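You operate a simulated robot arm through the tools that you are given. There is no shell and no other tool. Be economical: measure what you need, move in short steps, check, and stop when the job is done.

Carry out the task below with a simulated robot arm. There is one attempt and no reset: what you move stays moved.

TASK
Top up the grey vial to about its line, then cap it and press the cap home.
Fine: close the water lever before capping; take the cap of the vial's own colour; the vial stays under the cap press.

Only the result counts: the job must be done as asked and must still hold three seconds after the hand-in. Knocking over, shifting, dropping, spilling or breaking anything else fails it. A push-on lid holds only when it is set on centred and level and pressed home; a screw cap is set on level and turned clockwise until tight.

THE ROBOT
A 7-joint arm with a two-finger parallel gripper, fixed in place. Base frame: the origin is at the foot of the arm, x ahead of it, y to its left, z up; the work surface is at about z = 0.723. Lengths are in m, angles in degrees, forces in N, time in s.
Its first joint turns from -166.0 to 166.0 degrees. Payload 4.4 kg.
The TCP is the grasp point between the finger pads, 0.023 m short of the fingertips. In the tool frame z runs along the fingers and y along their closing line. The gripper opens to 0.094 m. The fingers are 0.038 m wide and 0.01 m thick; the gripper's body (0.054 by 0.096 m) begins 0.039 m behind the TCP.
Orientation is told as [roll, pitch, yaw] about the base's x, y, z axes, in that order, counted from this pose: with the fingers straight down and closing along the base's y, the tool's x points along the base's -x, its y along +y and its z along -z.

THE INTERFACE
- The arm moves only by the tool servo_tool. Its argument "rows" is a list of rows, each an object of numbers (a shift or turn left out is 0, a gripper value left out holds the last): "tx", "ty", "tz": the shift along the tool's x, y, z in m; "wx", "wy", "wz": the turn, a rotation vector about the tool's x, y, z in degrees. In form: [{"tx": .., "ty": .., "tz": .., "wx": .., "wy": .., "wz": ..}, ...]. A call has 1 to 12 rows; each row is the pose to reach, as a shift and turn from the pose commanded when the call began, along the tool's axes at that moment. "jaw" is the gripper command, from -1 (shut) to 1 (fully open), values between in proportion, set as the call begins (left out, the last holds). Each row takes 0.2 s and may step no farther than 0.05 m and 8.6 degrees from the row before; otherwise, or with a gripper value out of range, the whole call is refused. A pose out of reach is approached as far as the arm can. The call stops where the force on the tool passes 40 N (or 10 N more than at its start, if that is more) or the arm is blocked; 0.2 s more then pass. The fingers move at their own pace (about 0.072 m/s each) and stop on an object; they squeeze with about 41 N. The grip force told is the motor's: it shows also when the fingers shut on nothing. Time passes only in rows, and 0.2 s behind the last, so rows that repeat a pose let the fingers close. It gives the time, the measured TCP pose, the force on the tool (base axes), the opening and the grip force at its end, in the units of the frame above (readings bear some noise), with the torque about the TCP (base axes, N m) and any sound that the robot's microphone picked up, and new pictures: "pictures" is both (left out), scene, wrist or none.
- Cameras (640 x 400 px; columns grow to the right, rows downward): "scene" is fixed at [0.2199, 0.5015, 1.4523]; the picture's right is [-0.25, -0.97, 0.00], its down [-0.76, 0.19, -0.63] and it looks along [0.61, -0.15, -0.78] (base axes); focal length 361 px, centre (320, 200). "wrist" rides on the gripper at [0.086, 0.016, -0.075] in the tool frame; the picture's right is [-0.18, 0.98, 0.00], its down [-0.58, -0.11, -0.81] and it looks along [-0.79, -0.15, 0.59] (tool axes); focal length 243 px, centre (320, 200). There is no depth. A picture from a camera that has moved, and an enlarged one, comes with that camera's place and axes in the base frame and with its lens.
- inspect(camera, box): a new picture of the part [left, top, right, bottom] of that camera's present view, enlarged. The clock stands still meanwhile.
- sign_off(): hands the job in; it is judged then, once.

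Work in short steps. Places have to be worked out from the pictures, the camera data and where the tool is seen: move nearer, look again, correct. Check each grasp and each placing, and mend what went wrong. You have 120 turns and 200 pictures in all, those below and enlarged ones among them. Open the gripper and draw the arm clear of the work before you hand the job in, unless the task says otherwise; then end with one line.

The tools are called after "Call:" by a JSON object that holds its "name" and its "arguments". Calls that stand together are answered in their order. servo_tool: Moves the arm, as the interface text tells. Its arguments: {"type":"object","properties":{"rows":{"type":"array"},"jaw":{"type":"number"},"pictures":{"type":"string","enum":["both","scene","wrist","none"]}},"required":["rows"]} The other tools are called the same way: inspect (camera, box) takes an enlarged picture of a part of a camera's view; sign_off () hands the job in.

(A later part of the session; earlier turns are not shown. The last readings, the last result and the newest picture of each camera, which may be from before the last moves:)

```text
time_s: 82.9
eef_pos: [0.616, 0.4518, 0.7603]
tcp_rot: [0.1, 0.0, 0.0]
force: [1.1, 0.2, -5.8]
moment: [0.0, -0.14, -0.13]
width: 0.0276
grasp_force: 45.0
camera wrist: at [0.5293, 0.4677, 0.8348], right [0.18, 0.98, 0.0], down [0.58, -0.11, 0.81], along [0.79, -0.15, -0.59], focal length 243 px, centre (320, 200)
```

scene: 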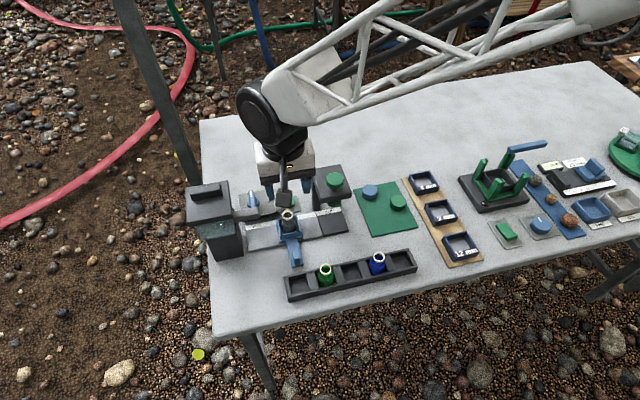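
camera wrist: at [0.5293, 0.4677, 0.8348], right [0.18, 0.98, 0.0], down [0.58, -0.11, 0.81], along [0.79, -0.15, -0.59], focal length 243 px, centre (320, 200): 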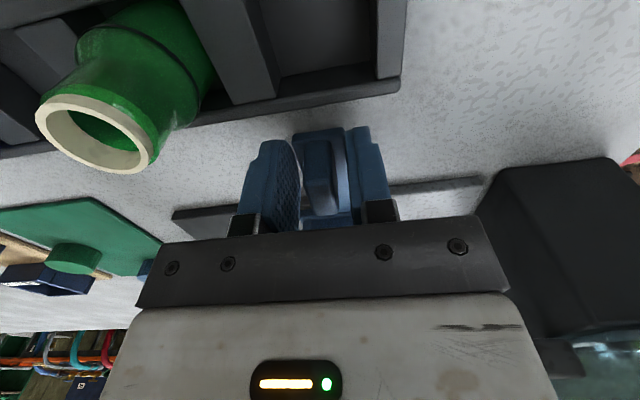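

The handle is gripped well (0.0276) at y≈0.452, consistent with the vial position. Sliding toward −y.

Call:
{"name": "servo_tool", "arguments": {"rows": [{"ty": -0.005}, {"ty": -0.014}, {"ty": -0.023}, {"ty": -0.032}, {"ty": -0.041}, {"ty": -0.05}], "pictures": "none"}}

Call:
{"name": "servo_tool", "arguments": {"rows": [{"tz": 0}, {"tz": 0}, {"tz": -0.04}, {"tz": -0.085}, {"tz": -0.13}, {"tz": -0.17}, {"tz": -0.19, "ty": 0.03}], "jaw": 0.1, "pictures": "both"}}

Call:
{"name": "inspect", "arguments": {"camera": "wrist", "box": [290, 120, 410, 220]}}

Call:
{"name": "inspect", "arguments": {"camera": "scene", "box": [260, 180, 330, 240]}}

```text
time_s: 84.3
eef_pos: [0.6155, 0.4025, 0.7602]
tcp_rot: [0.1, 0.0, 0.1]
force: [-31.5, 0.1, 15.4]
moment: [0.03, 0.58, -0.14]
width: 0.0276
grasp_force: 44.7
```

```text
time_s: 85.9
eef_pos: [0.6169, 0.4311, 0.9512]
tcp_rot: [0.1, 0.1, 0.1]
force: [-0.3, 0.4, 0.7]
moment: [-0.02, -0.03, 0.0]
width: 0.0516
grasp_force: 0.2
camera wrist: at [0.5309, 0.4477, 1.0254], right [0.18, 0.98, 0.0], down [0.58, -0.11, 0.81], along [0.79, -0.15, -0.59], focal length 243 px, centre (320, 200)
```

scene: 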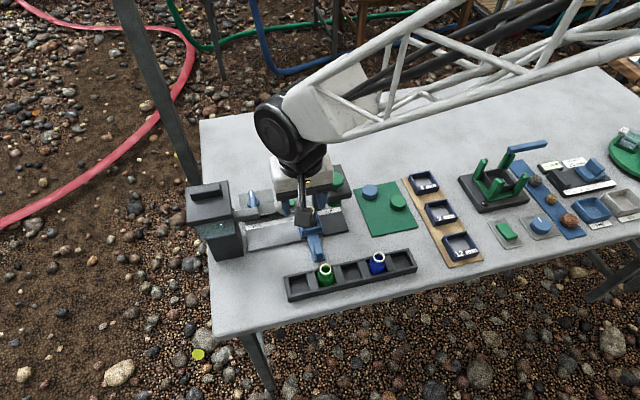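
wrist: 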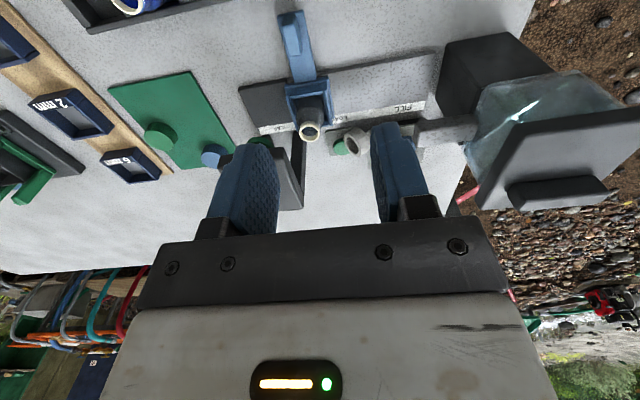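

```text
4.00 times, centred on (350, 170) of wrist
camera zoom: at [0.5309, 0.4477, 1.0254], right [0.18, 0.98, 0.0], down [0.58, -0.11, 0.81], along [0.79, -0.15, -0.59], focal length 970 px, centre (200, 320)
```

zoom: 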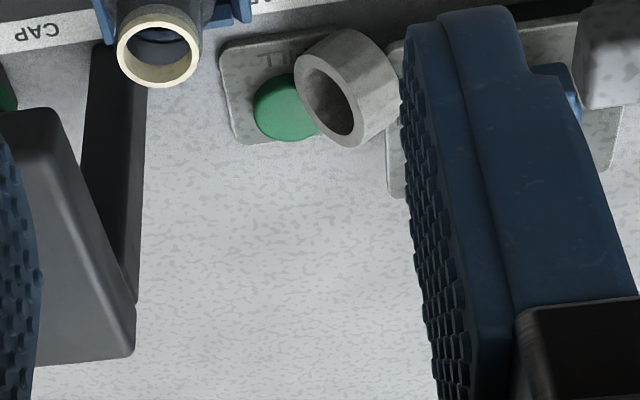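

```text
6.67 times, centred on (295, 210) of scene
camera zoom: at [0.2199, 0.5015, 1.4523], right [-0.25, -0.97, 0.0], down [-0.76, 0.19, -0.63], along [0.61, -0.15, -0.78], focal length 2405 px, centre (487, 133)
```

zoom: 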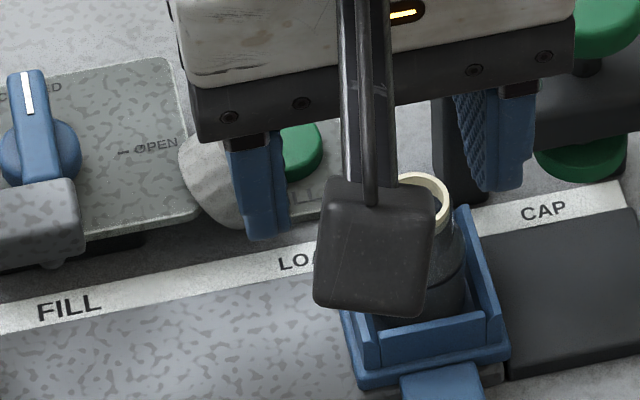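

The cap axis points about (−0.29, −0.96) horizontally and ~40° up; its centre is at about (0.773, 0.457, 0.745). I'll yaw the tool to −107° up high, so the fingers close across the cap's diameter and the camera is on the free side.

Call:
{"name": "servo_tool", "arguments": {"rows": [{"tx": -0.013, "ty": 0.002, "wz": 8.3}, {"tx": -0.026, "ty": 0.004, "wz": 16.6}, {"tx": -0.039, "ty": 0.006, "wz": 24.9}, {"tx": -0.052, "ty": 0.008, "wz": 33.2}, {"tx": -0.065, "ty": 0.011, "wz": 41.5}, {"tx": -0.078, "ty": 0.013, "wz": 49.8}, {"tx": -0.091, "ty": 0.015, "wz": 58.1}, {"tx": -0.104, "ty": 0.017, "wz": 66.4}, {"tx": -0.117, "ty": 0.019, "wz": 74.7}, {"tx": -0.13, "ty": 0.022, "wz": 83.0}, {"tx": -0.143, "ty": 0.024, "wz": 91.3}, {"tx": -0.156, "ty": 0.026, "wz": 99.6}], "jaw": 0.25, "pictures": "both"}}

Call:
{"name": "inspect", "arguments": {"camera": "scene", "box": [250, 170, 330, 240]}}

```text
time_s: 88.5
eef_pos: [0.7722, 0.458, 0.9499]
tcp_rot: [0.0, 0.1, -99.7]
force: [0.0, -0.3, -0.4]
moment: [0.01, -0.02, -0.02]
width: 0.0588
grasp_force: 0.1
camera wrist: at [0.8028, 0.5413, 1.0246], right [0.94, -0.35, 0.0], down [-0.2, -0.56, 0.81], along [-0.28, -0.76, -0.59], focal length 243 px, centre (320, 200)
```

scene: 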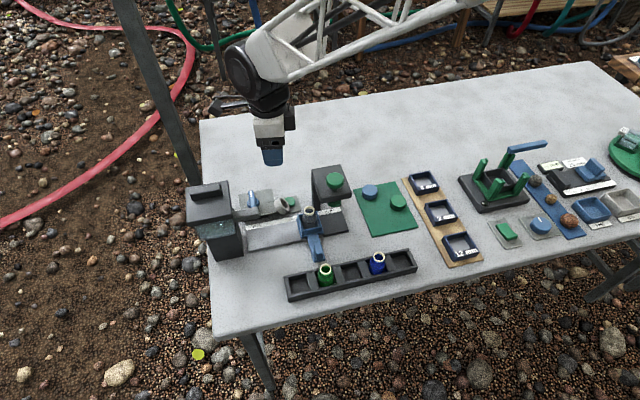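
wrist: 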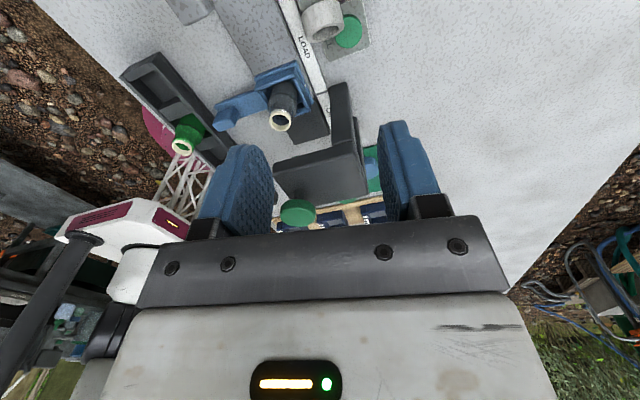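

```text
5.71 times, centred on (290, 205) of scene
camera zoom: at [0.2199, 0.5015, 1.4523], right [-0.25, -0.97, 0.0], down [-0.76, 0.19, -0.63], along [0.61, -0.15, -0.78], focal length 2062 px, centre (491, 171)
```

zoom: 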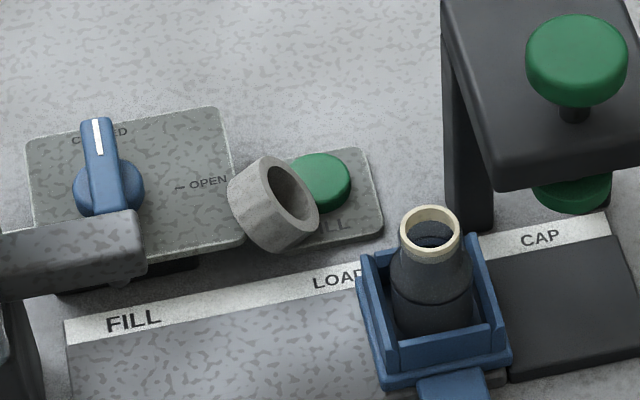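

Better view: the cap axis horizontal direction is about (−0.37, −0.93), elevation ~45°, centre about (0.772, 0.4585). I'll finish the yaw to −112° and descend partway.

Call:
{"name": "servo_tool", "arguments": {"rows": [{"wz": 6, "tz": 0.03}, {"wz": 12, "tz": 0.07}, {"wz": 12, "tz": 0.11}], "jaw": 0.15, "pictures": "wrist"}}

Call:
{"name": "inspect", "arguments": {"camera": "scene", "box": [250, 170, 330, 240]}}

```text
time_s: 89.3
eef_pos: [0.7734, 0.4569, 0.8403]
tcp_rot: [-0.1, 0.1, -111.6]
force: [0.6, -0.2, 0.8]
moment: [0.01, 0.0, -0.01]
width: 0.0544
grasp_force: 0.1
camera wrist: at [0.8207, 0.5332, 0.914], right [0.85, -0.53, 0.0], down [-0.32, -0.5, 0.8], along [-0.43, -0.68, -0.59], focal length 243 px, centre (320, 200)
```

wrist: 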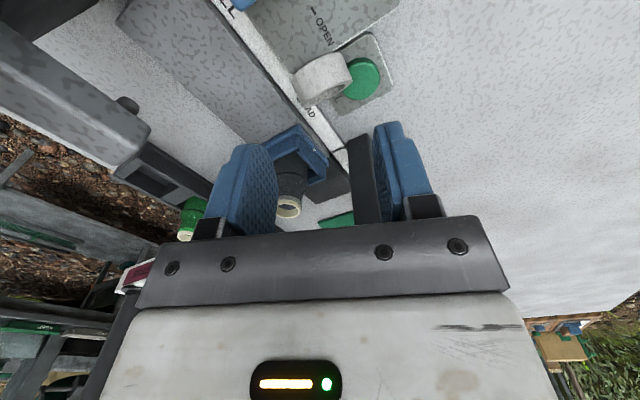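

```text
5.71 times, centred on (290, 205) of scene
camera zoom: at [0.2199, 0.5015, 1.4523], right [-0.25, -0.97, 0.0], down [-0.76, 0.19, -0.63], along [0.61, -0.15, -0.78], focal length 2062 px, centre (491, 171)
```

zoom: 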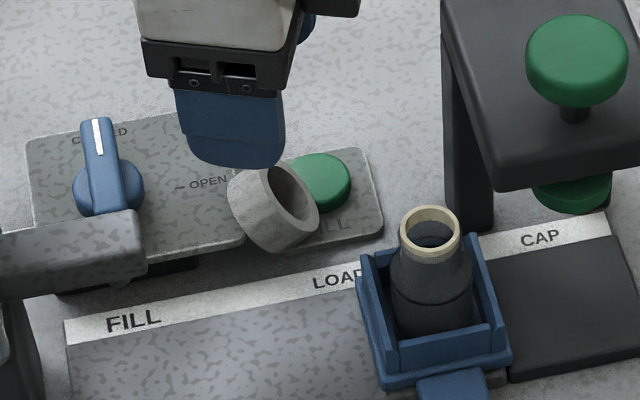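

Consistent: cap centre (0.775, 0.458), directly below. Descend to straddle it.

Call:
{"name": "servo_tool", "arguments": {"rows": [{"tz": 0.03}, {"tz": 0.055}, {"tz": 0.075}], "pictures": "wrist"}}

Call:
{"name": "inspect", "arguments": {"camera": "scene", "box": [250, 170, 330, 240]}}

```text
time_s: 90.1
eef_pos: [0.7726, 0.457, 0.7668]
tcp_rot: [0.0, 0.1, -111.5]
force: [-0.5, -0.2, 0.8]
moment: [-0.01, 0.01, 0.01]
width: 0.0541
grasp_force: 0.0
camera wrist: at [0.8196, 0.5324, 0.8404], right [0.85, -0.53, 0.0], down [-0.32, -0.5, 0.81], along [-0.43, -0.68, -0.59], focal length 243 px, centre (320, 200)
```

wrist: 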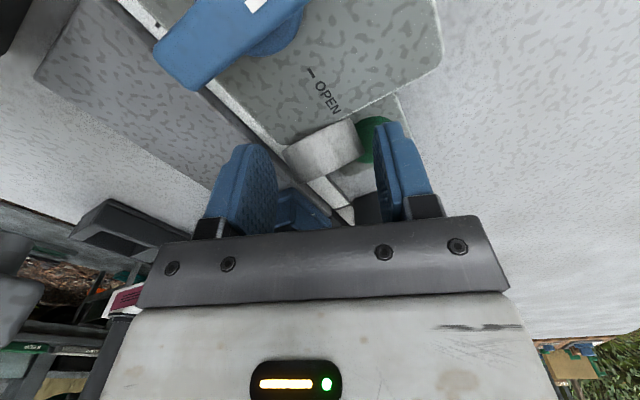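

```text
5.71 times, centred on (290, 205) of scene
camera zoom: at [0.2199, 0.5015, 1.4523], right [-0.25, -0.97, 0.0], down [-0.76, 0.19, -0.63], along [0.61, -0.15, -0.78], focal length 2062 px, centre (491, 171)
```

zoom: 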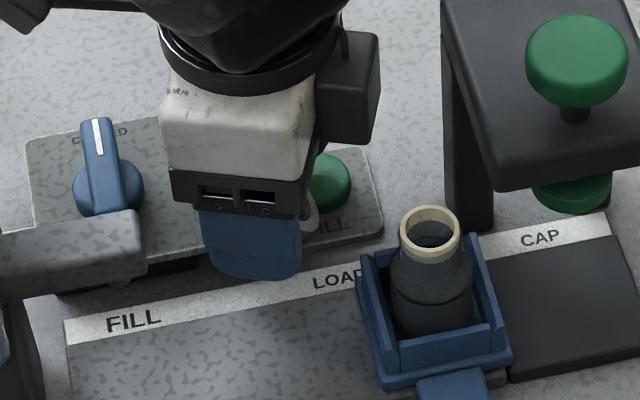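

The cap is between the fingers. I'll lower another 4 mm and close.

Call:
{"name": "servo_tool", "arguments": {"rows": [{"tz": 0.004}], "pictures": "none"}}

Call:
{"name": "servo_tool", "arguments": {"rows": [{"tz": 0}, {"tz": 0}, {"tz": 0}], "jaw": -1, "pictures": "none"}}

```text
time_s: 90.5
eef_pos: [0.7721, 0.4572, 0.7621]
tcp_rot: [-0.2, 0.1, -111.4]
force: [-0.1, -0.5, -0.5]
moment: [0.0, 0.0, 0.01]
width: 0.0539
grasp_force: 0.1
```

```text
time_s: 91.0
eef_pos: [0.7688, 0.4584, 0.7609]
tcp_rot: [-0.2, -0.1, -111.4]
force: [-24.1, 0.7, 12.0]
moment: [0.17, 0.39, 0.54]
width: 0.0383
grasp_force: 40.7
stopped in row 2: the force on the tool passed its limit at 43 N (the readings are from after the stop); the commanded pose is now the measured one
```

It's gripped across the full diameter (0.038). Lift and check.

Call:
{"name": "servo_tool", "arguments": {"rows": [{"tz": -0.02}, {"tz": -0.06}, {"tz": -0.1}, {"tz": -0.14}, {"tz": -0.17}], "pictures": "both"}}

Call:
{"name": "inspect", "arguments": {"camera": "wrist", "box": [230, 90, 410, 220]}}

Call:
{"name": "inspect", "arguments": {"camera": "scene", "box": [240, 100, 330, 190]}}

```text
time_s: 92.2
eef_pos: [0.7712, 0.4561, 0.9307]
tcp_rot: [-0.2, 0.0, -111.5]
force: [0.4, 0.0, -0.4]
moment: [0.03, -0.02, 0.01]
width: 0.0363
grasp_force: 40.9
camera wrist: at [0.8179, 0.5317, 1.005], right [0.85, -0.53, 0.0], down [-0.31, -0.5, 0.81], along [-0.43, -0.68, -0.59], focal length 243 px, centre (320, 200)
```

scene: 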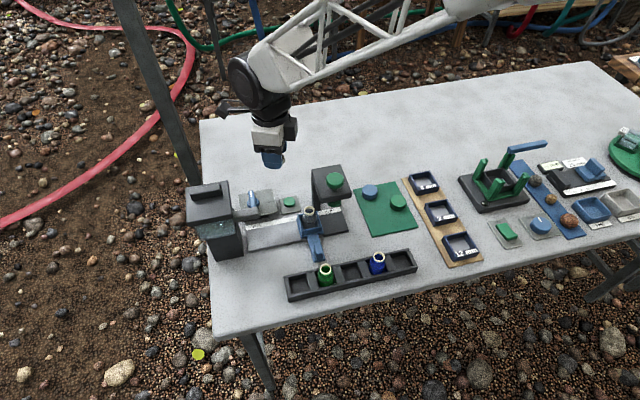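
wrist: 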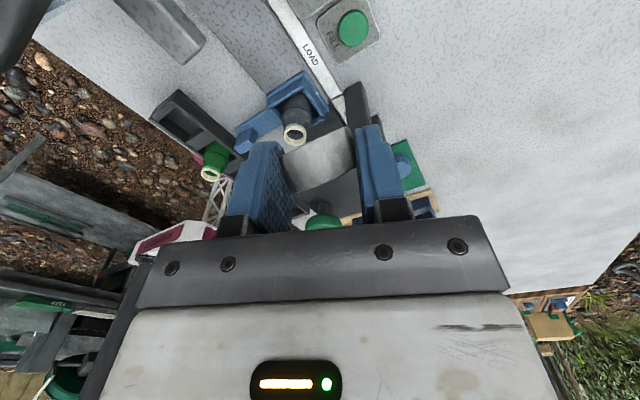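

```text
3.08 times, centred on (320, 155) of wrist
camera zoom: at [0.8179, 0.5317, 1.005], right [0.85, -0.53, 0.0], down [-0.31, -0.5, 0.81], along [-0.43, -0.68, -0.59], focal length 746 px, centre (320, 338)
```

zoom: 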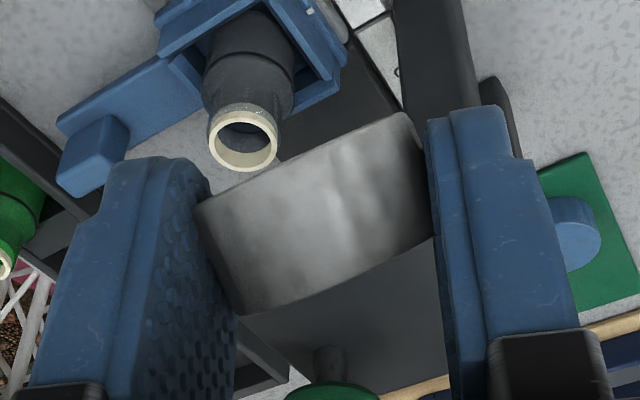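

```text
4.44 times, centred on (285, 145) of scene
camera zoom: at [0.2199, 0.5015, 1.4523], right [-0.25, -0.97, 0.0], down [-0.76, 0.19, -0.63], along [0.61, -0.15, -0.78], focal length 1603 px, centre (476, 444)
```

zoom: 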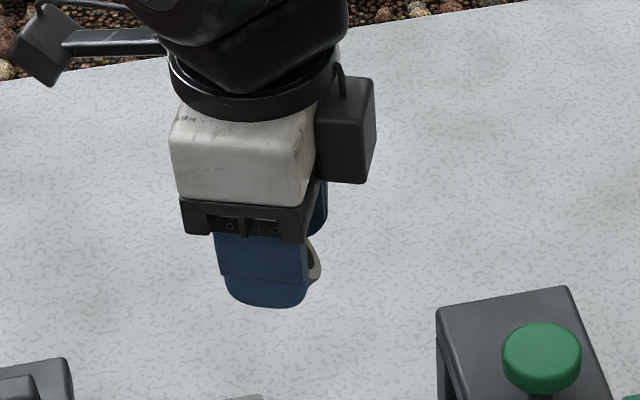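

The cap is held, with its opening toward −y and up about 40°. I'll move to the open table area behind the press and tilt the tool about its closing axis, fingers swinging toward +y, to turn the opening downward.

Call:
{"name": "servo_tool", "arguments": {"rows": [{"tx": -0.002, "ty": 0.011, "wy": 8}, {"tx": -0.004, "ty": 0.022, "wy": 16}, {"tx": -0.005, "ty": 0.033, "wy": 24}, {"tx": -0.007, "ty": 0.044, "wy": 32}, {"tx": -0.009, "ty": 0.055, "wy": 40}, {"tx": -0.011, "ty": 0.066, "wy": 48}, {"tx": -0.013, "ty": 0.077, "wy": 56}, {"tx": -0.015, "ty": 0.088, "wy": 64}, {"tx": -0.0165, "ty": 0.098, "wy": 72}, {"tx": -0.0176, "ty": 0.108, "wy": 80}], "pictures": "both"}}

Call:
{"name": "inspect", "arguments": {"camera": "scene", "box": [230, 90, 350, 200]}}

Call:
{"name": "inspect", "arguments": {"camera": "wrist", "box": [230, 90, 410, 220]}}

```text
time_s: 94.4
eef_pos: [0.8649, 0.4021, 0.9321]
tcp_rot: [-0.8, 80.1, -112.3]
force: [0.9, 0.7, 0.0]
moment: [0.0, -0.01, 0.03]
width: 0.0359
grasp_force: 41.5
camera wrist: at [0.8594, 0.3418, 1.0286], right [0.9, -0.39, -0.18], down [-0.43, -0.79, -0.43], along [0.02, 0.47, -0.88], focal length 243 px, centre (320, 200)
```

scene: 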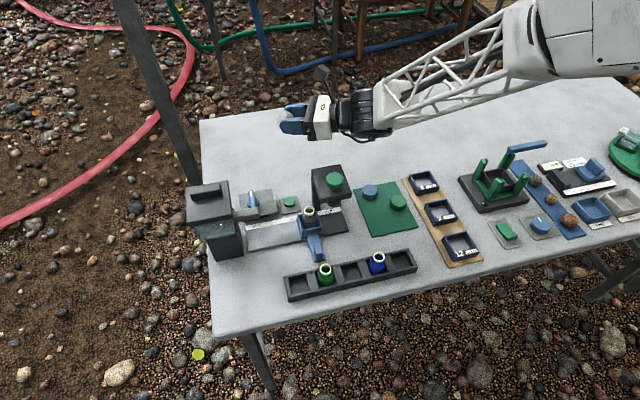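
wrist: 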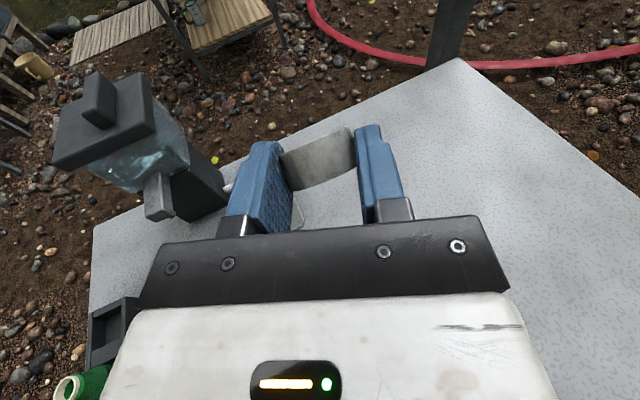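

```text
3.64 times, centred on (290, 145) of scene
camera zoom: at [0.2199, 0.5015, 1.4523], right [-0.25, -0.97, 0.0], down [-0.76, 0.19, -0.63], along [0.61, -0.15, -0.78], focal length 1312 px, centre (429, 400)
```

zoom: 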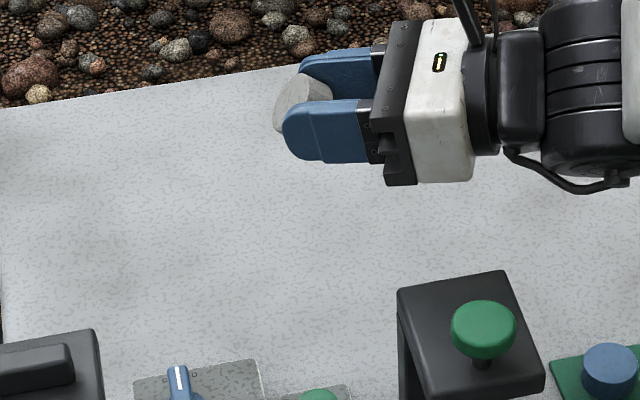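

```text
3.08 times, centred on (320, 155) of wrist
camera zoom: at [0.8594, 0.3418, 1.0286], right [0.9, -0.39, -0.18], down [-0.43, -0.79, -0.43], along [0.02, 0.47, -0.88], focal length 746 px, centre (320, 338)
```

zoom: 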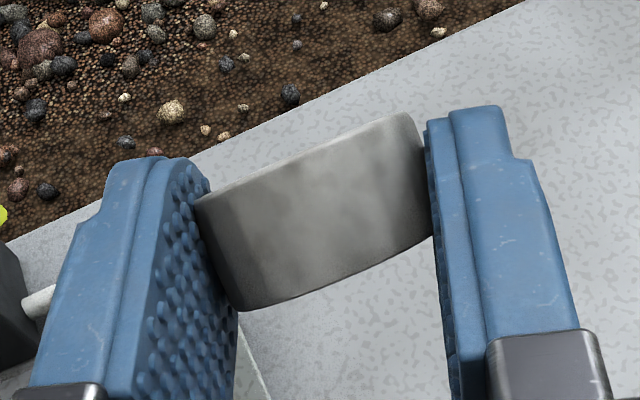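

The reorientation works: the closed face now points up and away. I'll correct the ~21° roll mismatch so the opening points further down, then look.

Call:
{"name": "servo_tool", "arguments": {"rows": [{"wx": 4.95, "wy": -2.2, "wz": 4.15}, {"wx": 9.9, "wy": -4.4, "wz": 8.3, "tx": -0.02, "tz": 0.0035}, {"wx": 14.85, "wy": -6.6, "wz": 12.45, "tx": -0.05, "tz": 0.009}, {"wx": 19.8, "wy": -8.8, "wz": 16.6, "tx": -0.09, "tz": 0.016}], "pictures": "both"}}

Call:
{"name": "inspect", "arguments": {"camera": "scene", "box": [240, 110, 340, 200]}}

Call:
{"name": "inspect", "arguments": {"camera": "wrist", "box": [230, 90, 410, 220]}}

```text
time_s: 95.4
eef_pos: [0.8662, 0.4006, 0.8405]
tcp_rot: [-54.2, 63.9, -146.8]
force: [0.2, 0.1, 1.2]
moment: [-0.07, -0.03, 0.04]
width: 0.0359
grasp_force: 41.3
camera wrist: at [0.9134, 0.3494, 0.9302], right [0.85, -0.13, -0.52], down [-0.31, -0.91, -0.28], along [-0.43, 0.39, -0.81], focal length 243 px, centre (320, 200)
```

scene: 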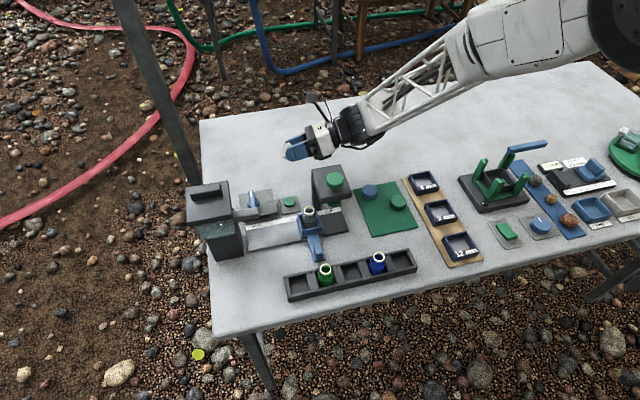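
wrist: 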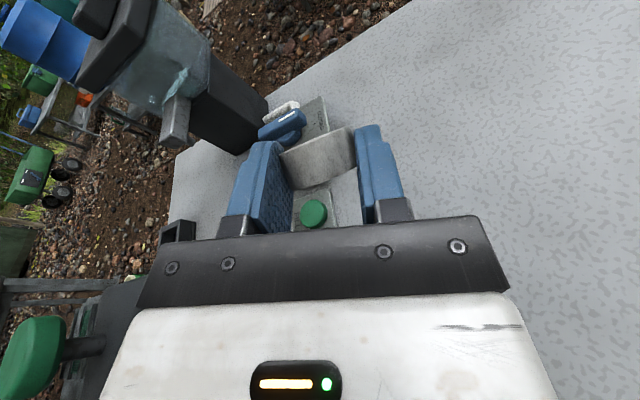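

```text
4.44 times, centred on (290, 155) of scene
camera zoom: at [0.2199, 0.5015, 1.4523], right [-0.25, -0.97, 0.0], down [-0.76, 0.19, -0.63], along [0.61, -0.15, -0.78], focal length 1603 px, centre (453, 400)
```

zoom: 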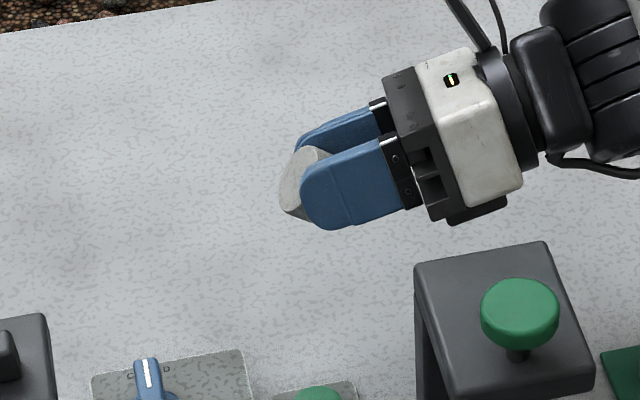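

```text
3.08 times, centred on (320, 155) of wrist
camera zoom: at [0.9134, 0.3494, 0.9302], right [0.85, -0.13, -0.52], down [-0.31, -0.91, -0.28], along [-0.43, 0.39, -0.81], focal length 746 px, centre (320, 338)
```

zoom: 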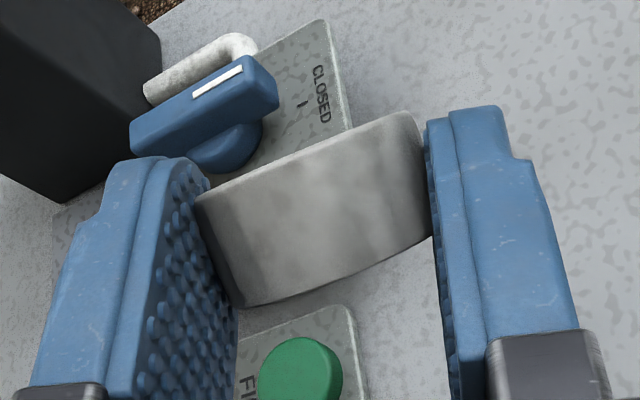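

The opening now points −35° below horizontal. I'll lower toward the table.

Call:
{"name": "servo_tool", "arguments": {"rows": [{"tx": -0.03, "ty": 0.0118, "tz": 0.0086}, {"tx": -0.055, "ty": 0.0217, "tz": 0.0158}, {"tx": -0.0718, "ty": 0.0283, "tz": 0.0207}], "pictures": "none"}}

Call:
{"name": "inspect", "arguments": {"camera": "scene", "box": [240, 120, 340, 210]}}

```text
time_s: 96.2
eef_pos: [0.866, 0.4019, 0.7601]
tcp_rot: [-54.2, 63.9, -146.8]
force: [0.5, 0.3, -0.3]
moment: [-0.03, -0.03, 0.01]
width: 0.036
grasp_force: 40.6
```

```text
4.44 times, centred on (290, 165) of scene
camera zoom: at [0.2199, 0.5015, 1.4523], right [-0.25, -0.97, 0.0], down [-0.76, 0.19, -0.63], along [0.61, -0.15, -0.78], focal length 1603 px, centre (453, 356)
```

zoom: 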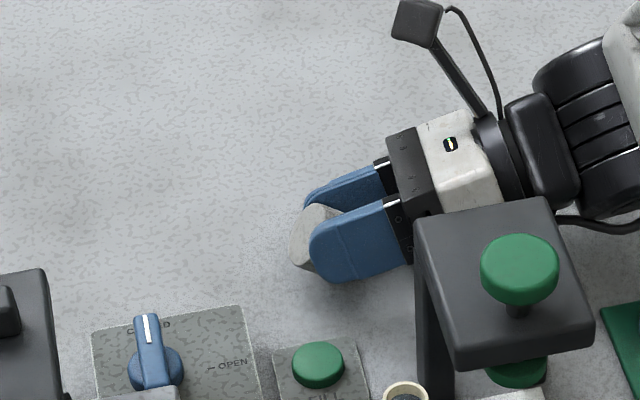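

Call:
{"name": "servo_tool", "arguments": {"rows": [{"tx": -0.0027, "ty": 0.0011, "tz": 0.0008}, {"tx": -0.0054, "ty": 0.0021, "tz": 0.0016}, {"tx": -0.0081, "ty": 0.0032, "tz": 0.0023}], "pictures": "none"}}

```text
time_s: 96.9
eef_pos: [0.8667, 0.4036, 0.7569]
tcp_rot: [-54.1, 64.1, -146.9]
force: [-1.8, 0.0, 2.5]
moment: [-0.13, 0.07, -0.09]
width: 0.0357
grasp_force: 40.8
stopped in row 3: the force on the tool passed its limit at 49 N (the readings are from after the stop); the commanded pose is now the measured one
```

Something touched (likely the lower finger edge). I'll raise 5 mm and open to drop the cap the last few mm.

Call:
{"name": "servo_tool", "arguments": {"rows": [{"tx": 0.0045, "ty": -0.0018, "tz": -0.0013}], "pictures": "none"}}

Call:
{"name": "servo_tool", "arguments": {"rows": [{"tx": 0}, {"tx": 0}, {"tx": 0}], "jaw": 0.1, "pictures": "wrist"}}

Call:
{"name": "inspect", "arguments": {"camera": "scene", "box": [240, 120, 340, 210]}}

Call:
{"name": "inspect", "arguments": {"camera": "wrist", "box": [230, 90, 410, 220]}}

```text
time_s: 97.3
eef_pos: [0.867, 0.4028, 0.7604]
tcp_rot: [-54.2, 64.0, -146.9]
force: [-1.0, -0.8, -0.7]
moment: [-0.01, 0.02, -0.01]
width: 0.0359
grasp_force: 40.7
```

```text
time_s: 98.1
eef_pos: [0.8663, 0.403, 0.7615]
tcp_rot: [-54.2, 64.0, -147.1]
force: [0.0, 0.2, 0.8]
moment: [0.0, 0.01, -0.01]
width: 0.0518
grasp_force: 0.0
camera wrist: at [0.914, 0.3503, 0.8516], right [0.85, -0.13, -0.51], down [-0.31, -0.91, -0.28], along [-0.43, 0.4, -0.81], focal length 243 px, centre (320, 200)
```

wrist: 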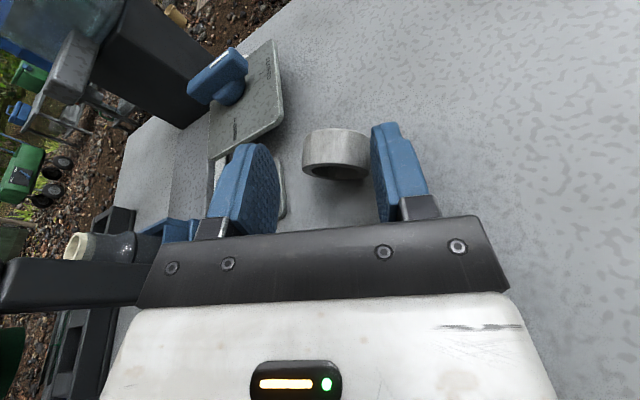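

```text
4.44 times, centred on (290, 165) of scene
camera zoom: at [0.2199, 0.5015, 1.4523], right [-0.25, -0.97, 0.0], down [-0.76, 0.19, -0.63], along [0.61, -0.15, -0.78], focal length 1603 px, centre (453, 356)
```

zoom: 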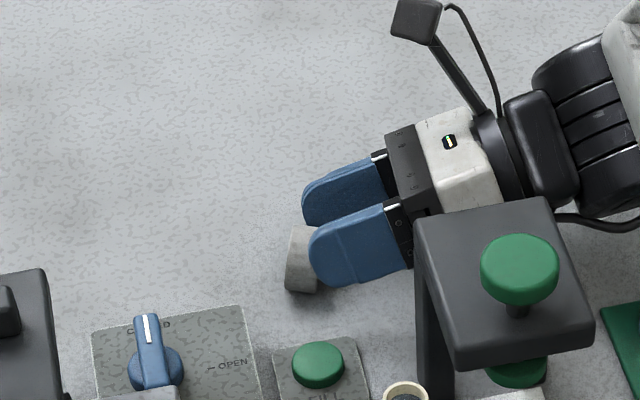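

```text
3.08 times, centred on (320, 155) of wrist
camera zoom: at [0.914, 0.3503, 0.8516], right [0.85, -0.13, -0.51], down [-0.31, -0.91, -0.28], along [-0.43, 0.4, -0.81], focal length 746 px, centre (320, 338)
```

zoom: 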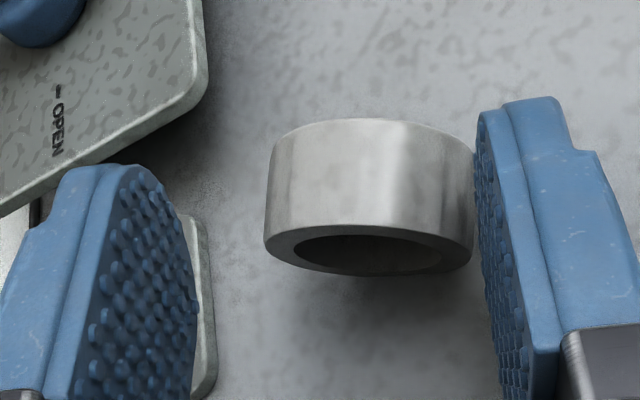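

The cap stands on its side like a wheel, opening toward −y. I'll back out, return the tool to vertical, then tip it by pushing its top from the closed (+y) side toward −y.

Call:
{"name": "servo_tool", "arguments": {"rows": [{"ty": 0.002}, {"ty": 0.002, "tz": -0.015}, {"ty": 0.002, "tz": -0.04}, {"ty": 0.002, "tz": -0.07}, {"tx": 0.036, "ty": -0.012, "tz": -0.08}, {"tx": 0.072, "ty": -0.026, "tz": -0.09}, {"tx": 0.108, "ty": -0.0405, "tz": -0.101}], "pictures": "none"}}

Call:
{"name": "inspect", "arguments": {"camera": "scene", "box": [240, 120, 340, 210]}}

```text
time_s: 99.7
eef_pos: [0.8685, 0.3352, 0.8985]
tcp_rot: [-54.3, 64.0, -147.0]
force: [-0.8, 0.2, -0.7]
moment: [0.02, -0.03, 0.0]
width: 0.0516
grasp_force: 0.1
```

```text
4.44 times, centred on (290, 165) of scene
camera zoom: at [0.2199, 0.5015, 1.4523], right [-0.25, -0.97, 0.0], down [-0.76, 0.19, -0.63], along [0.61, -0.15, -0.78], focal length 1603 px, centre (453, 356)
```

zoom: 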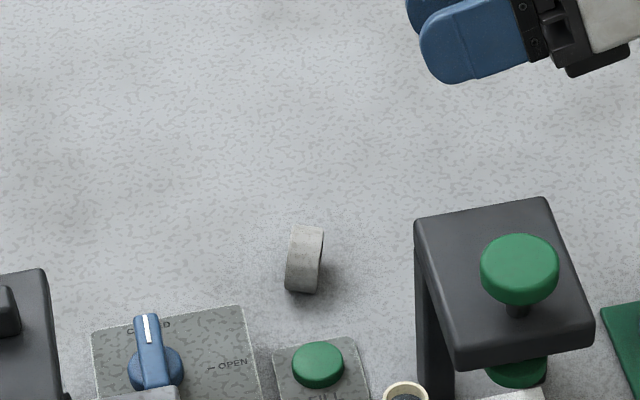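

Call:
{"name": "servo_tool", "arguments": {"rows": [{"wx": -3.06, "wy": -7.76, "tx": 0.0057, "ty": -0.0023, "tz": 0.0144}, {"wx": -6.1, "wy": -15.5, "tx": 0.0115, "ty": -0.0045, "tz": 0.0289}, {"wx": -9.2, "wy": -23.3, "tx": 0.0172, "ty": -0.0068, "tz": 0.0433}, {"wx": -12.2, "wy": -31.0, "tx": 0.023, "ty": -0.0091, "tz": 0.0578}, {"wx": -15.3, "wy": -38.8, "tx": 0.0287, "ty": -0.0113, "tz": 0.0722}, {"wx": -18.3, "wy": -46.5, "tx": 0.0345, "ty": -0.0136, "tz": 0.0867}, {"wx": -21.4, "wy": -54.3, "tx": 0.0402, "ty": -0.0159, "tz": 0.1011}, {"wx": -24.4, "wy": -62.0, "tx": 0.046, "ty": -0.0181, "tz": 0.1156}, {"wx": -27.5, "wy": -69.8, "tx": 0.0517, "ty": -0.0204, "tz": 0.13}], "jaw": -1, "pictures": "both"}}

```text
time_s: 101.7
eef_pos: [0.8688, 0.4755, 0.9203]
tcp_rot: [0.1, 0.1, -111.5]
force: [0.8, 0.2, -0.1]
moment: [0.0, -0.02, -0.02]
width: 0.0001
grasp_force: 41.2
camera wrist: at [0.9161, 0.5491, 0.9944], right [0.85, -0.53, 0.0], down [-0.32, -0.5, 0.81], along [-0.43, -0.68, -0.59], focal length 243 px, centre (320, 200)
```

scene: 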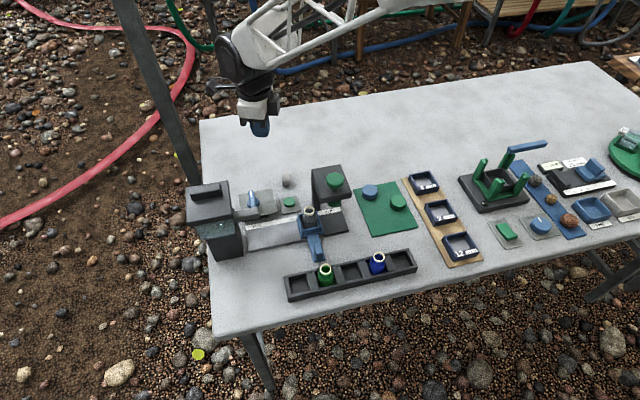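
wrist: 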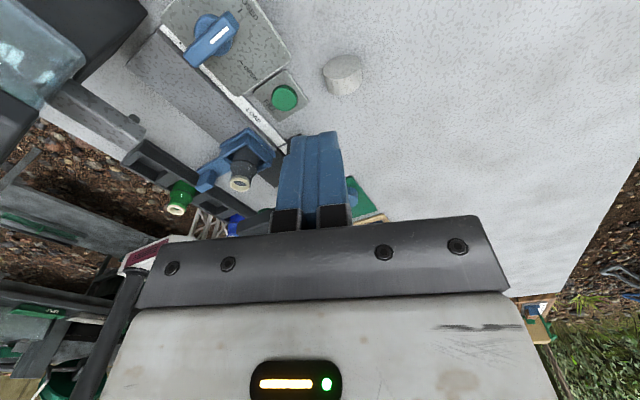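

Call:
{"name": "inspect", "arguments": {"camera": "wrist", "box": [300, 40, 400, 110]}}

Call:
{"name": "inspect", "arguments": {"camera": "scene", "box": [255, 160, 325, 210]}}

```text
5.71 times, centred on (350, 75) of wrist
camera zoom: at [0.9161, 0.5491, 0.9944], right [0.85, -0.53, 0.0], down [-0.32, -0.5, 0.81], along [-0.43, -0.68, -0.59], focal length 1386 px, centre (149, 914)
```

zoom: 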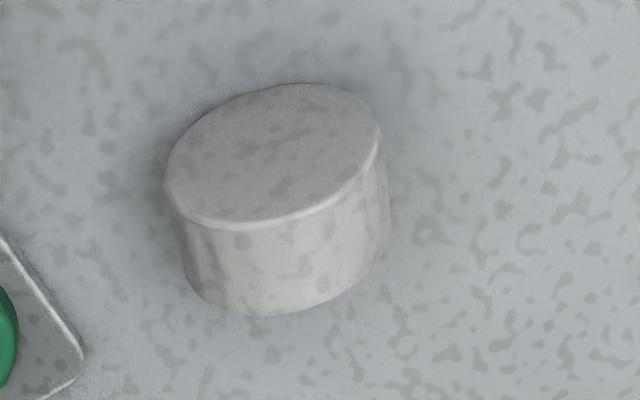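

```text
8.00 times, centred on (290, 185) of scene
camera zoom: at [0.2199, 0.5015, 1.4523], right [-0.25, -0.97, 0.0], down [-0.76, 0.19, -0.63], along [0.61, -0.15, -0.78], focal length 2886 px, centre (560, 320)
```

zoom: 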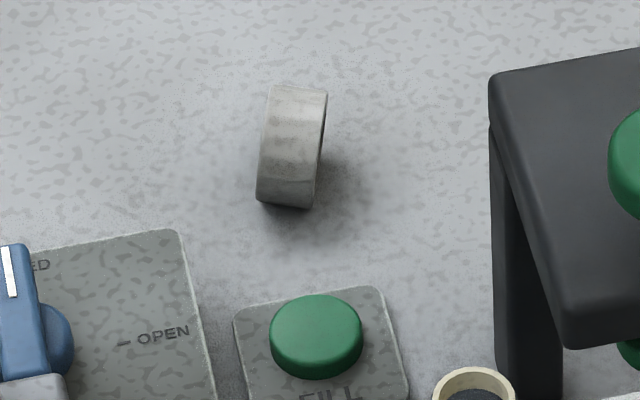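

It stands with its closed face toward +y, centred at (0.869, 0.431). I'll lower the closed fingertips behind it and push its upper edge toward −y.

Call:
{"name": "servo_tool", "arguments": {"rows": [{"tz": 0.045}, {"tz": 0.09}, {"tz": 0.13}, {"tz": 0.1455}], "pictures": "none"}}

Call:
{"name": "servo_tool", "arguments": {"rows": [{"tx": -0.007, "ty": 0.0028}, {"tx": -0.013, "ty": 0.0051}, {"tx": -0.019, "ty": 0.0075}, {"tx": -0.024, "ty": 0.0095}, {"tx": -0.029, "ty": 0.0114}], "pictures": "wrist"}}

Call:
{"name": "inspect", "arguments": {"camera": "scene", "box": [255, 160, 325, 210]}}

```text
time_s: 102.7
eef_pos: [0.8711, 0.4762, 0.7743]
tcp_rot: [0.0, 0.1, -111.4]
force: [-0.5, -0.2, 0.5]
moment: [0.04, 0.02, 0.02]
width: 0.0002
grasp_force: 41.2
```

```text
time_s: 103.9
eef_pos: [0.8702, 0.4437, 0.7734]
tcp_rot: [0.0, 0.2, -111.4]
force: [-0.2, -0.6, 0.1]
moment: [-0.01, -0.01, -0.01]
width: 0.0001
grasp_force: 40.9
camera wrist: at [0.9164, 0.5184, 0.8476], right [0.85, -0.53, 0.0], down [-0.31, -0.5, 0.8], along [-0.43, -0.68, -0.59], focal length 243 px, centre (320, 200)
```

wrist: 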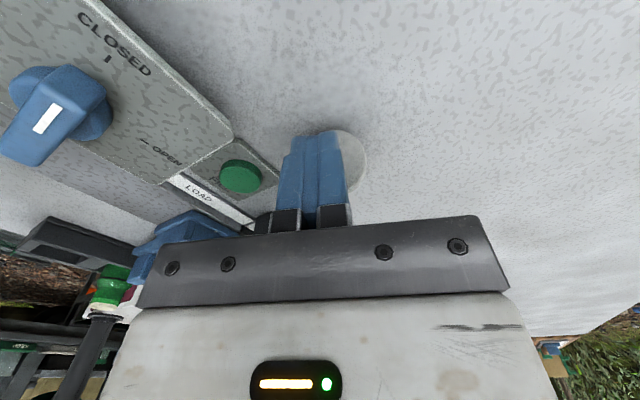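

```text
8.00 times, centred on (290, 185) of scene
camera zoom: at [0.2199, 0.5015, 1.4523], right [-0.25, -0.97, 0.0], down [-0.76, 0.19, -0.63], along [0.61, -0.15, -0.78], focal length 2886 px, centre (560, 320)
```

zoom: 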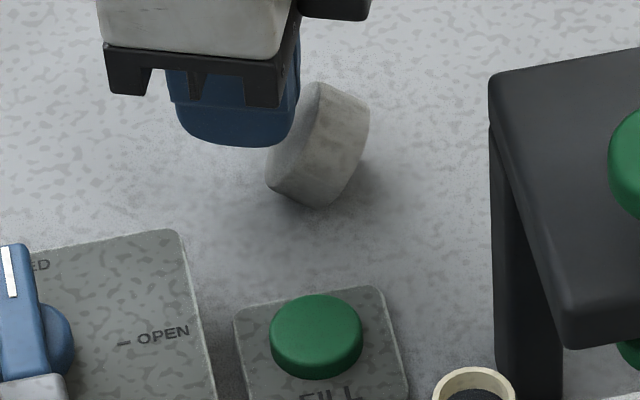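

Tipping nicely. Continue pushing.

Call:
{"name": "servo_tool", "arguments": {"rows": [{"tx": -0.005, "ty": 0.002}, {"tx": -0.01, "ty": 0.004}, {"tx": -0.015, "ty": 0.006}, {"tx": -0.015, "ty": 0.006}, {"tx": 0.02, "ty": -0.008}], "pictures": "none"}}

Call:
{"name": "inspect", "arguments": {"camera": "scene", "box": [255, 160, 325, 210]}}

```text
time_s: 105.1
eef_pos: [0.8685, 0.4647, 0.7739]
tcp_rot: [0.0, 0.2, -111.5]
force: [0.5, -0.1, 0.5]
moment: [-0.01, -0.03, -0.01]
width: 0.0
grasp_force: 41.1
```

```text
8.00 times, centred on (290, 185) of scene
camera zoom: at [0.2199, 0.5015, 1.4523], right [-0.25, -0.97, 0.0], down [-0.76, 0.19, -0.63], along [0.61, -0.15, -0.78], focal length 2886 px, centre (560, 320)
```

zoom: 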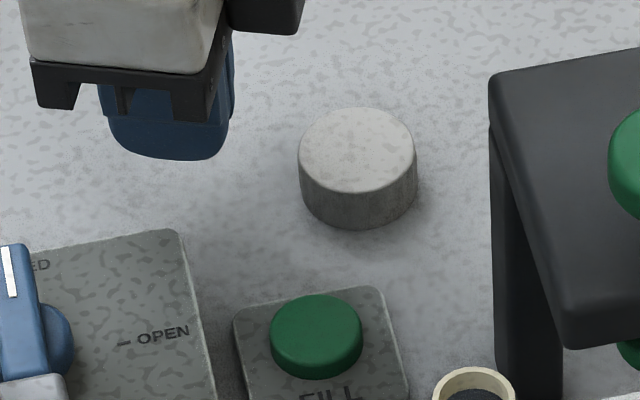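

The cap lies flat, closed face up. I'll rise and yaw to −90° to square the cap: first squeeze it along x to know its x, then regrip along y.

Call:
{"name": "servo_tool", "arguments": {"rows": [{"tz": -0.03}, {"tz": -0.06, "wz": -7}, {"tz": -0.08, "wz": -14}, {"tz": -0.09, "wz": -21.5, "tx": -0.02}, {"tz": -0.09, "wz": -21.5, "tx": -0.047, "ty": 0.02}], "jaw": 0.3, "pictures": "wrist"}}

Call:
{"name": "inspect", "arguments": {"camera": "scene", "box": [255, 140, 325, 210]}}

```text
time_s: 106.3
eef_pos: [0.869, 0.4138, 0.8632]
tcp_rot: [-0.1, 0.2, -89.8]
force: [1.5, -0.2, -0.1]
moment: [-0.01, 0.01, 0.02]
width: 0.0611
grasp_force: 0.1
camera wrist: at [0.8851, 0.501, 0.9374], right [0.98, -0.18, 0.0], down [-0.11, -0.58, 0.8], along [-0.15, -0.79, -0.59], focal length 243 px, centre (320, 200)
```

wrist: 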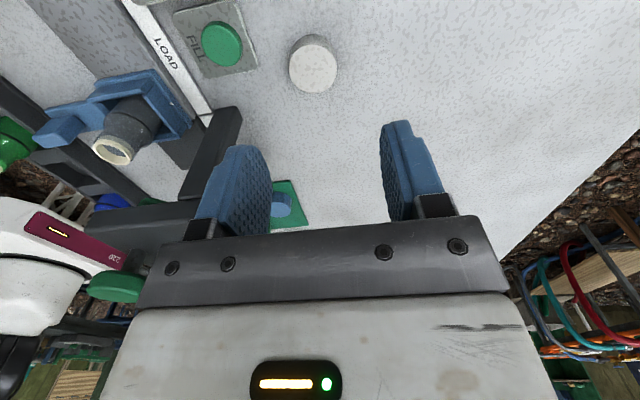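

```text
5.71 times, centred on (290, 175) of scene
camera zoom: at [0.2199, 0.5015, 1.4523], right [-0.25, -0.97, 0.0], down [-0.76, 0.19, -0.63], along [0.61, -0.15, -0.78], focal length 2062 px, centre (491, 343)
```

zoom: 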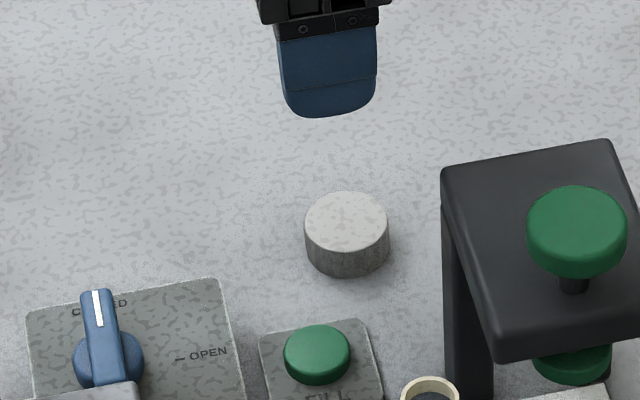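

Cap at about (0.862, 0.411). Descend around it and squeeze along x.

Call:
{"name": "servo_tool", "arguments": {"rows": [{"tx": -0.003, "ty": -0.007, "tz": 0.03}, {"tx": -0.003, "ty": -0.007, "tz": 0.07}, {"tx": -0.003, "ty": -0.007, "tz": 0.106}], "pictures": "none"}}

Call:
{"name": "servo_tool", "arguments": {"rows": [{"tz": 0}, {"tz": 0}, {"tz": 0}, {"tz": 0}], "jaw": -1, "pictures": "wrist"}}

```text
time_s: 107.1
eef_pos: [0.8643, 0.4123, 0.7595]
tcp_rot: [0.1, 0.2, -89.8]
force: [0.9, 0.1, 0.5]
moment: [0.03, 0.01, 0.0]
width: 0.061
grasp_force: 0.1
```

```text
time_s: 108.1
eef_pos: [0.8629, 0.4116, 0.7584]
tcp_rot: [0.0, 0.1, -89.9]
force: [-0.7, -0.2, 0.1]
moment: [0.03, -0.03, 0.01]
width: 0.0356
grasp_force: 40.5
camera wrist: at [0.8785, 0.4989, 0.8325], right [0.98, -0.18, 0.0], down [-0.11, -0.58, 0.8], along [-0.15, -0.79, -0.59], focal length 243 px, centre (320, 200)
```

wrist: 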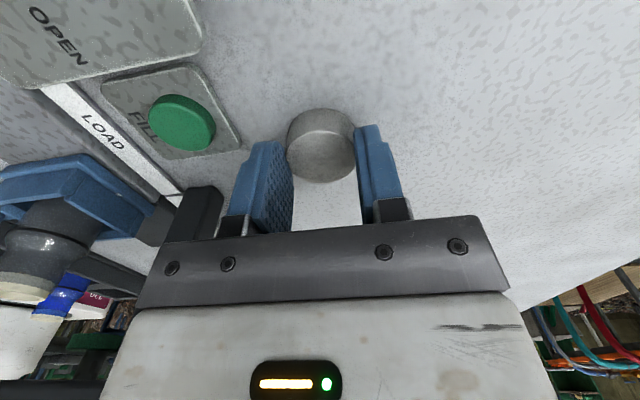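

x is set (TCP x≈0.863). I'll open, rise, yaw to 0 and regrip along y, lower on the skirt this time since the top seems chamfered.

Call:
{"name": "servo_tool", "arguments": {"rows": [{"tz": 0}, {"tz": 0}, {"tz": -0.04}, {"tz": -0.08}], "jaw": 0.3, "pictures": "none"}}

Call:
{"name": "servo_tool", "arguments": {"rows": [{"wz": -8.2, "tz": -0.02}, {"wz": -16.4, "tz": -0.04}, {"wz": -24.6, "tz": -0.06}, {"wz": -32.8, "tz": -0.06}, {"wz": -41, "tz": -0.06}, {"wz": -49.2, "tz": -0.06}, {"wz": -57.4, "tz": -0.06}, {"wz": -65.6, "tz": -0.06}, {"wz": -73.8, "tz": -0.06}, {"wz": -82, "tz": -0.06}, {"wz": -89.9, "tz": -0.06}], "pictures": "wrist"}}

```text
time_s: 109.1
eef_pos: [0.862, 0.4117, 0.8363]
tcp_rot: [0.0, 0.1, -89.9]
force: [0.3, 0.2, -0.9]
moment: [-0.02, -0.02, 0.01]
width: 0.0612
grasp_force: 0.0
```

```text
time_s: 111.5
eef_pos: [0.8632, 0.4111, 0.8966]
tcp_rot: [0.2, 0.0, 0.1]
force: [0.0, -0.6, -0.1]
moment: [0.0, -0.03, 0.02]
width: 0.061
grasp_force: 0.0
camera wrist: at [0.7773, 0.428, 0.9712], right [0.18, 0.98, 0.0], down [0.58, -0.11, 0.81], along [0.79, -0.15, -0.59], focal length 243 px, centre (320, 200)
```

wrist: 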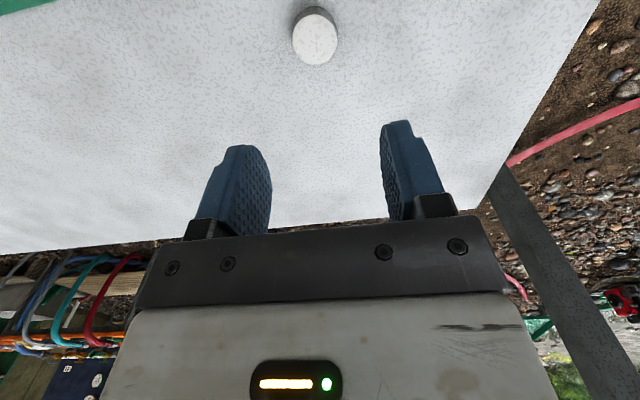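

Call:
{"name": "inspect", "arguments": {"camera": "wrist", "box": [270, 0, 370, 80]}}

```text
5.00 times, centred on (320, 40) of wrist
camera zoom: at [0.7773, 0.428, 0.9712], right [0.18, 0.98, 0.0], down [0.58, -0.11, 0.81], along [0.79, -0.15, -0.59], focal length 1213 px, centre (320, 1000)
```

zoom: 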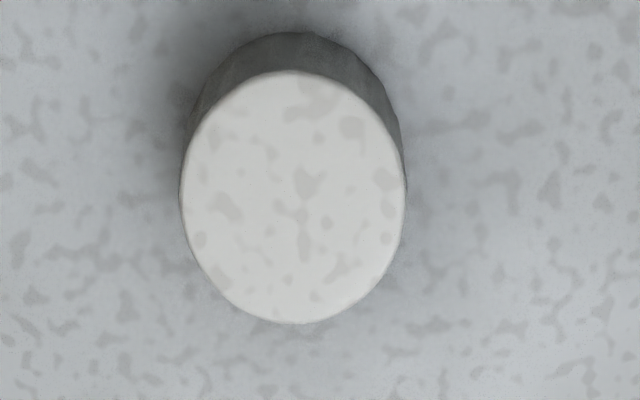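

Steep-view calibration: the picture reads x about 3.7 mm low. Now descend and grip along y, lower on the skirt.

Call:
{"name": "servo_tool", "arguments": {"rows": [{"ty": -0.001, "tz": 0.045}, {"ty": -0.001, "tz": 0.09}, {"ty": -0.001, "tz": 0.13}, {"ty": -0.001, "tz": 0.1455}], "pictures": "none"}}

Call:
{"name": "servo_tool", "arguments": {"rows": [{"tz": 0}, {"tz": 0}, {"tz": 0}, {"tz": 0}], "jaw": -1, "pictures": "none"}}

```text
time_s: 112.5
eef_pos: [0.8653, 0.4105, 0.7544]
tcp_rot: [0.3, 0.0, 0.0]
force: [0.3, -0.2, -0.1]
moment: [-0.02, -0.01, 0.01]
width: 0.0611
grasp_force: 0.0
```

```text
time_s: 113.5
eef_pos: [0.8637, 0.4105, 0.7544]
tcp_rot: [0.1, 0.0, 0.0]
force: [0.9, 0.0, 0.2]
moment: [-0.02, 0.0, 0.01]
width: 0.0367
grasp_force: 41.0
```

The cap is now squared at (0.8635, 0.4105). Before carrying it I must return the shuttle to LOAD, so I'll release it here and do that first.

Call:
{"name": "servo_tool", "arguments": {"rows": [{"tz": 0}, {"tz": 0}, {"tz": -0.04}, {"tz": -0.085}, {"tz": -0.13}, {"tz": -0.17}, {"tz": -0.2}], "jaw": 0.3, "pictures": "none"}}

Call:
{"name": "servo_tool", "arguments": {"rows": [{"tx": 0.045}, {"tx": 0.09}, {"tx": 0.135}, {"tx": 0.18}, {"tx": 0.225, "ty": -0.004}, {"tx": 0.247, "ty": -0.008, "tz": 0.03}, {"tx": 0.247, "ty": -0.008, "tz": 0.075}, {"tx": 0.247, "ty": -0.008, "tz": 0.12}, {"tx": 0.247, "ty": -0.008, "tz": 0.165}, {"tx": 0.247, "ty": -0.008, "tz": 0.193}], "pictures": "wrist"}}

```text
time_s: 115.1
eef_pos: [0.8626, 0.409, 0.9529]
tcp_rot: [0.2, 0.1, 0.0]
force: [0.1, -0.1, -0.8]
moment: [0.0, -0.01, 0.02]
width: 0.0609
grasp_force: 0.2
```

```text
time_s: 117.3
eef_pos: [0.615, 0.404, 0.7607]
tcp_rot: [0.2, 0.0, 0.0]
force: [0.2, 0.1, 0.1]
moment: [0.01, 0.01, 0.01]
width: 0.061
grasp_force: 0.1
camera wrist: at [0.529, 0.4204, 0.8334], right [0.18, 0.98, 0.0], down [0.58, -0.11, 0.81], along [0.79, -0.15, -0.59], focal length 243 px, centre (320, 200)
```

wrist: 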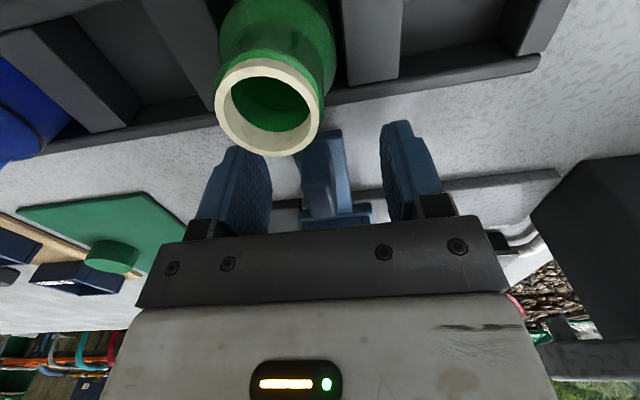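

Call:
{"name": "servo_tool", "arguments": {"rows": [{"tz": 0}, {"tz": 0}, {"tz": 0}, {"tz": 0}], "jaw": -1, "pictures": "none"}}

Call:
{"name": "servo_tool", "arguments": {"rows": [{"ty": 0.005}, {"ty": 0.014}, {"ty": 0.023}, {"ty": 0.032}, {"ty": 0.041}, {"ty": 0.048}, {"ty": 0.048}], "pictures": "none"}}

```text
time_s: 118.3
eef_pos: [0.615, 0.4044, 0.7594]
tcp_rot: [0.2, -0.1, 0.0]
force: [5.4, 0.1, -6.7]
moment: [-0.07, -0.32, -0.05]
width: 0.0274
grasp_force: 45.0
```

```text
time_s: 119.9
eef_pos: [0.6151, 0.4506, 0.7601]
tcp_rot: [0.1, 0.1, 0.0]
force: [-27.9, 0.1, 0.5]
moment: [-0.02, 0.64, 0.05]
width: 0.0272
grasp_force: 45.0
```

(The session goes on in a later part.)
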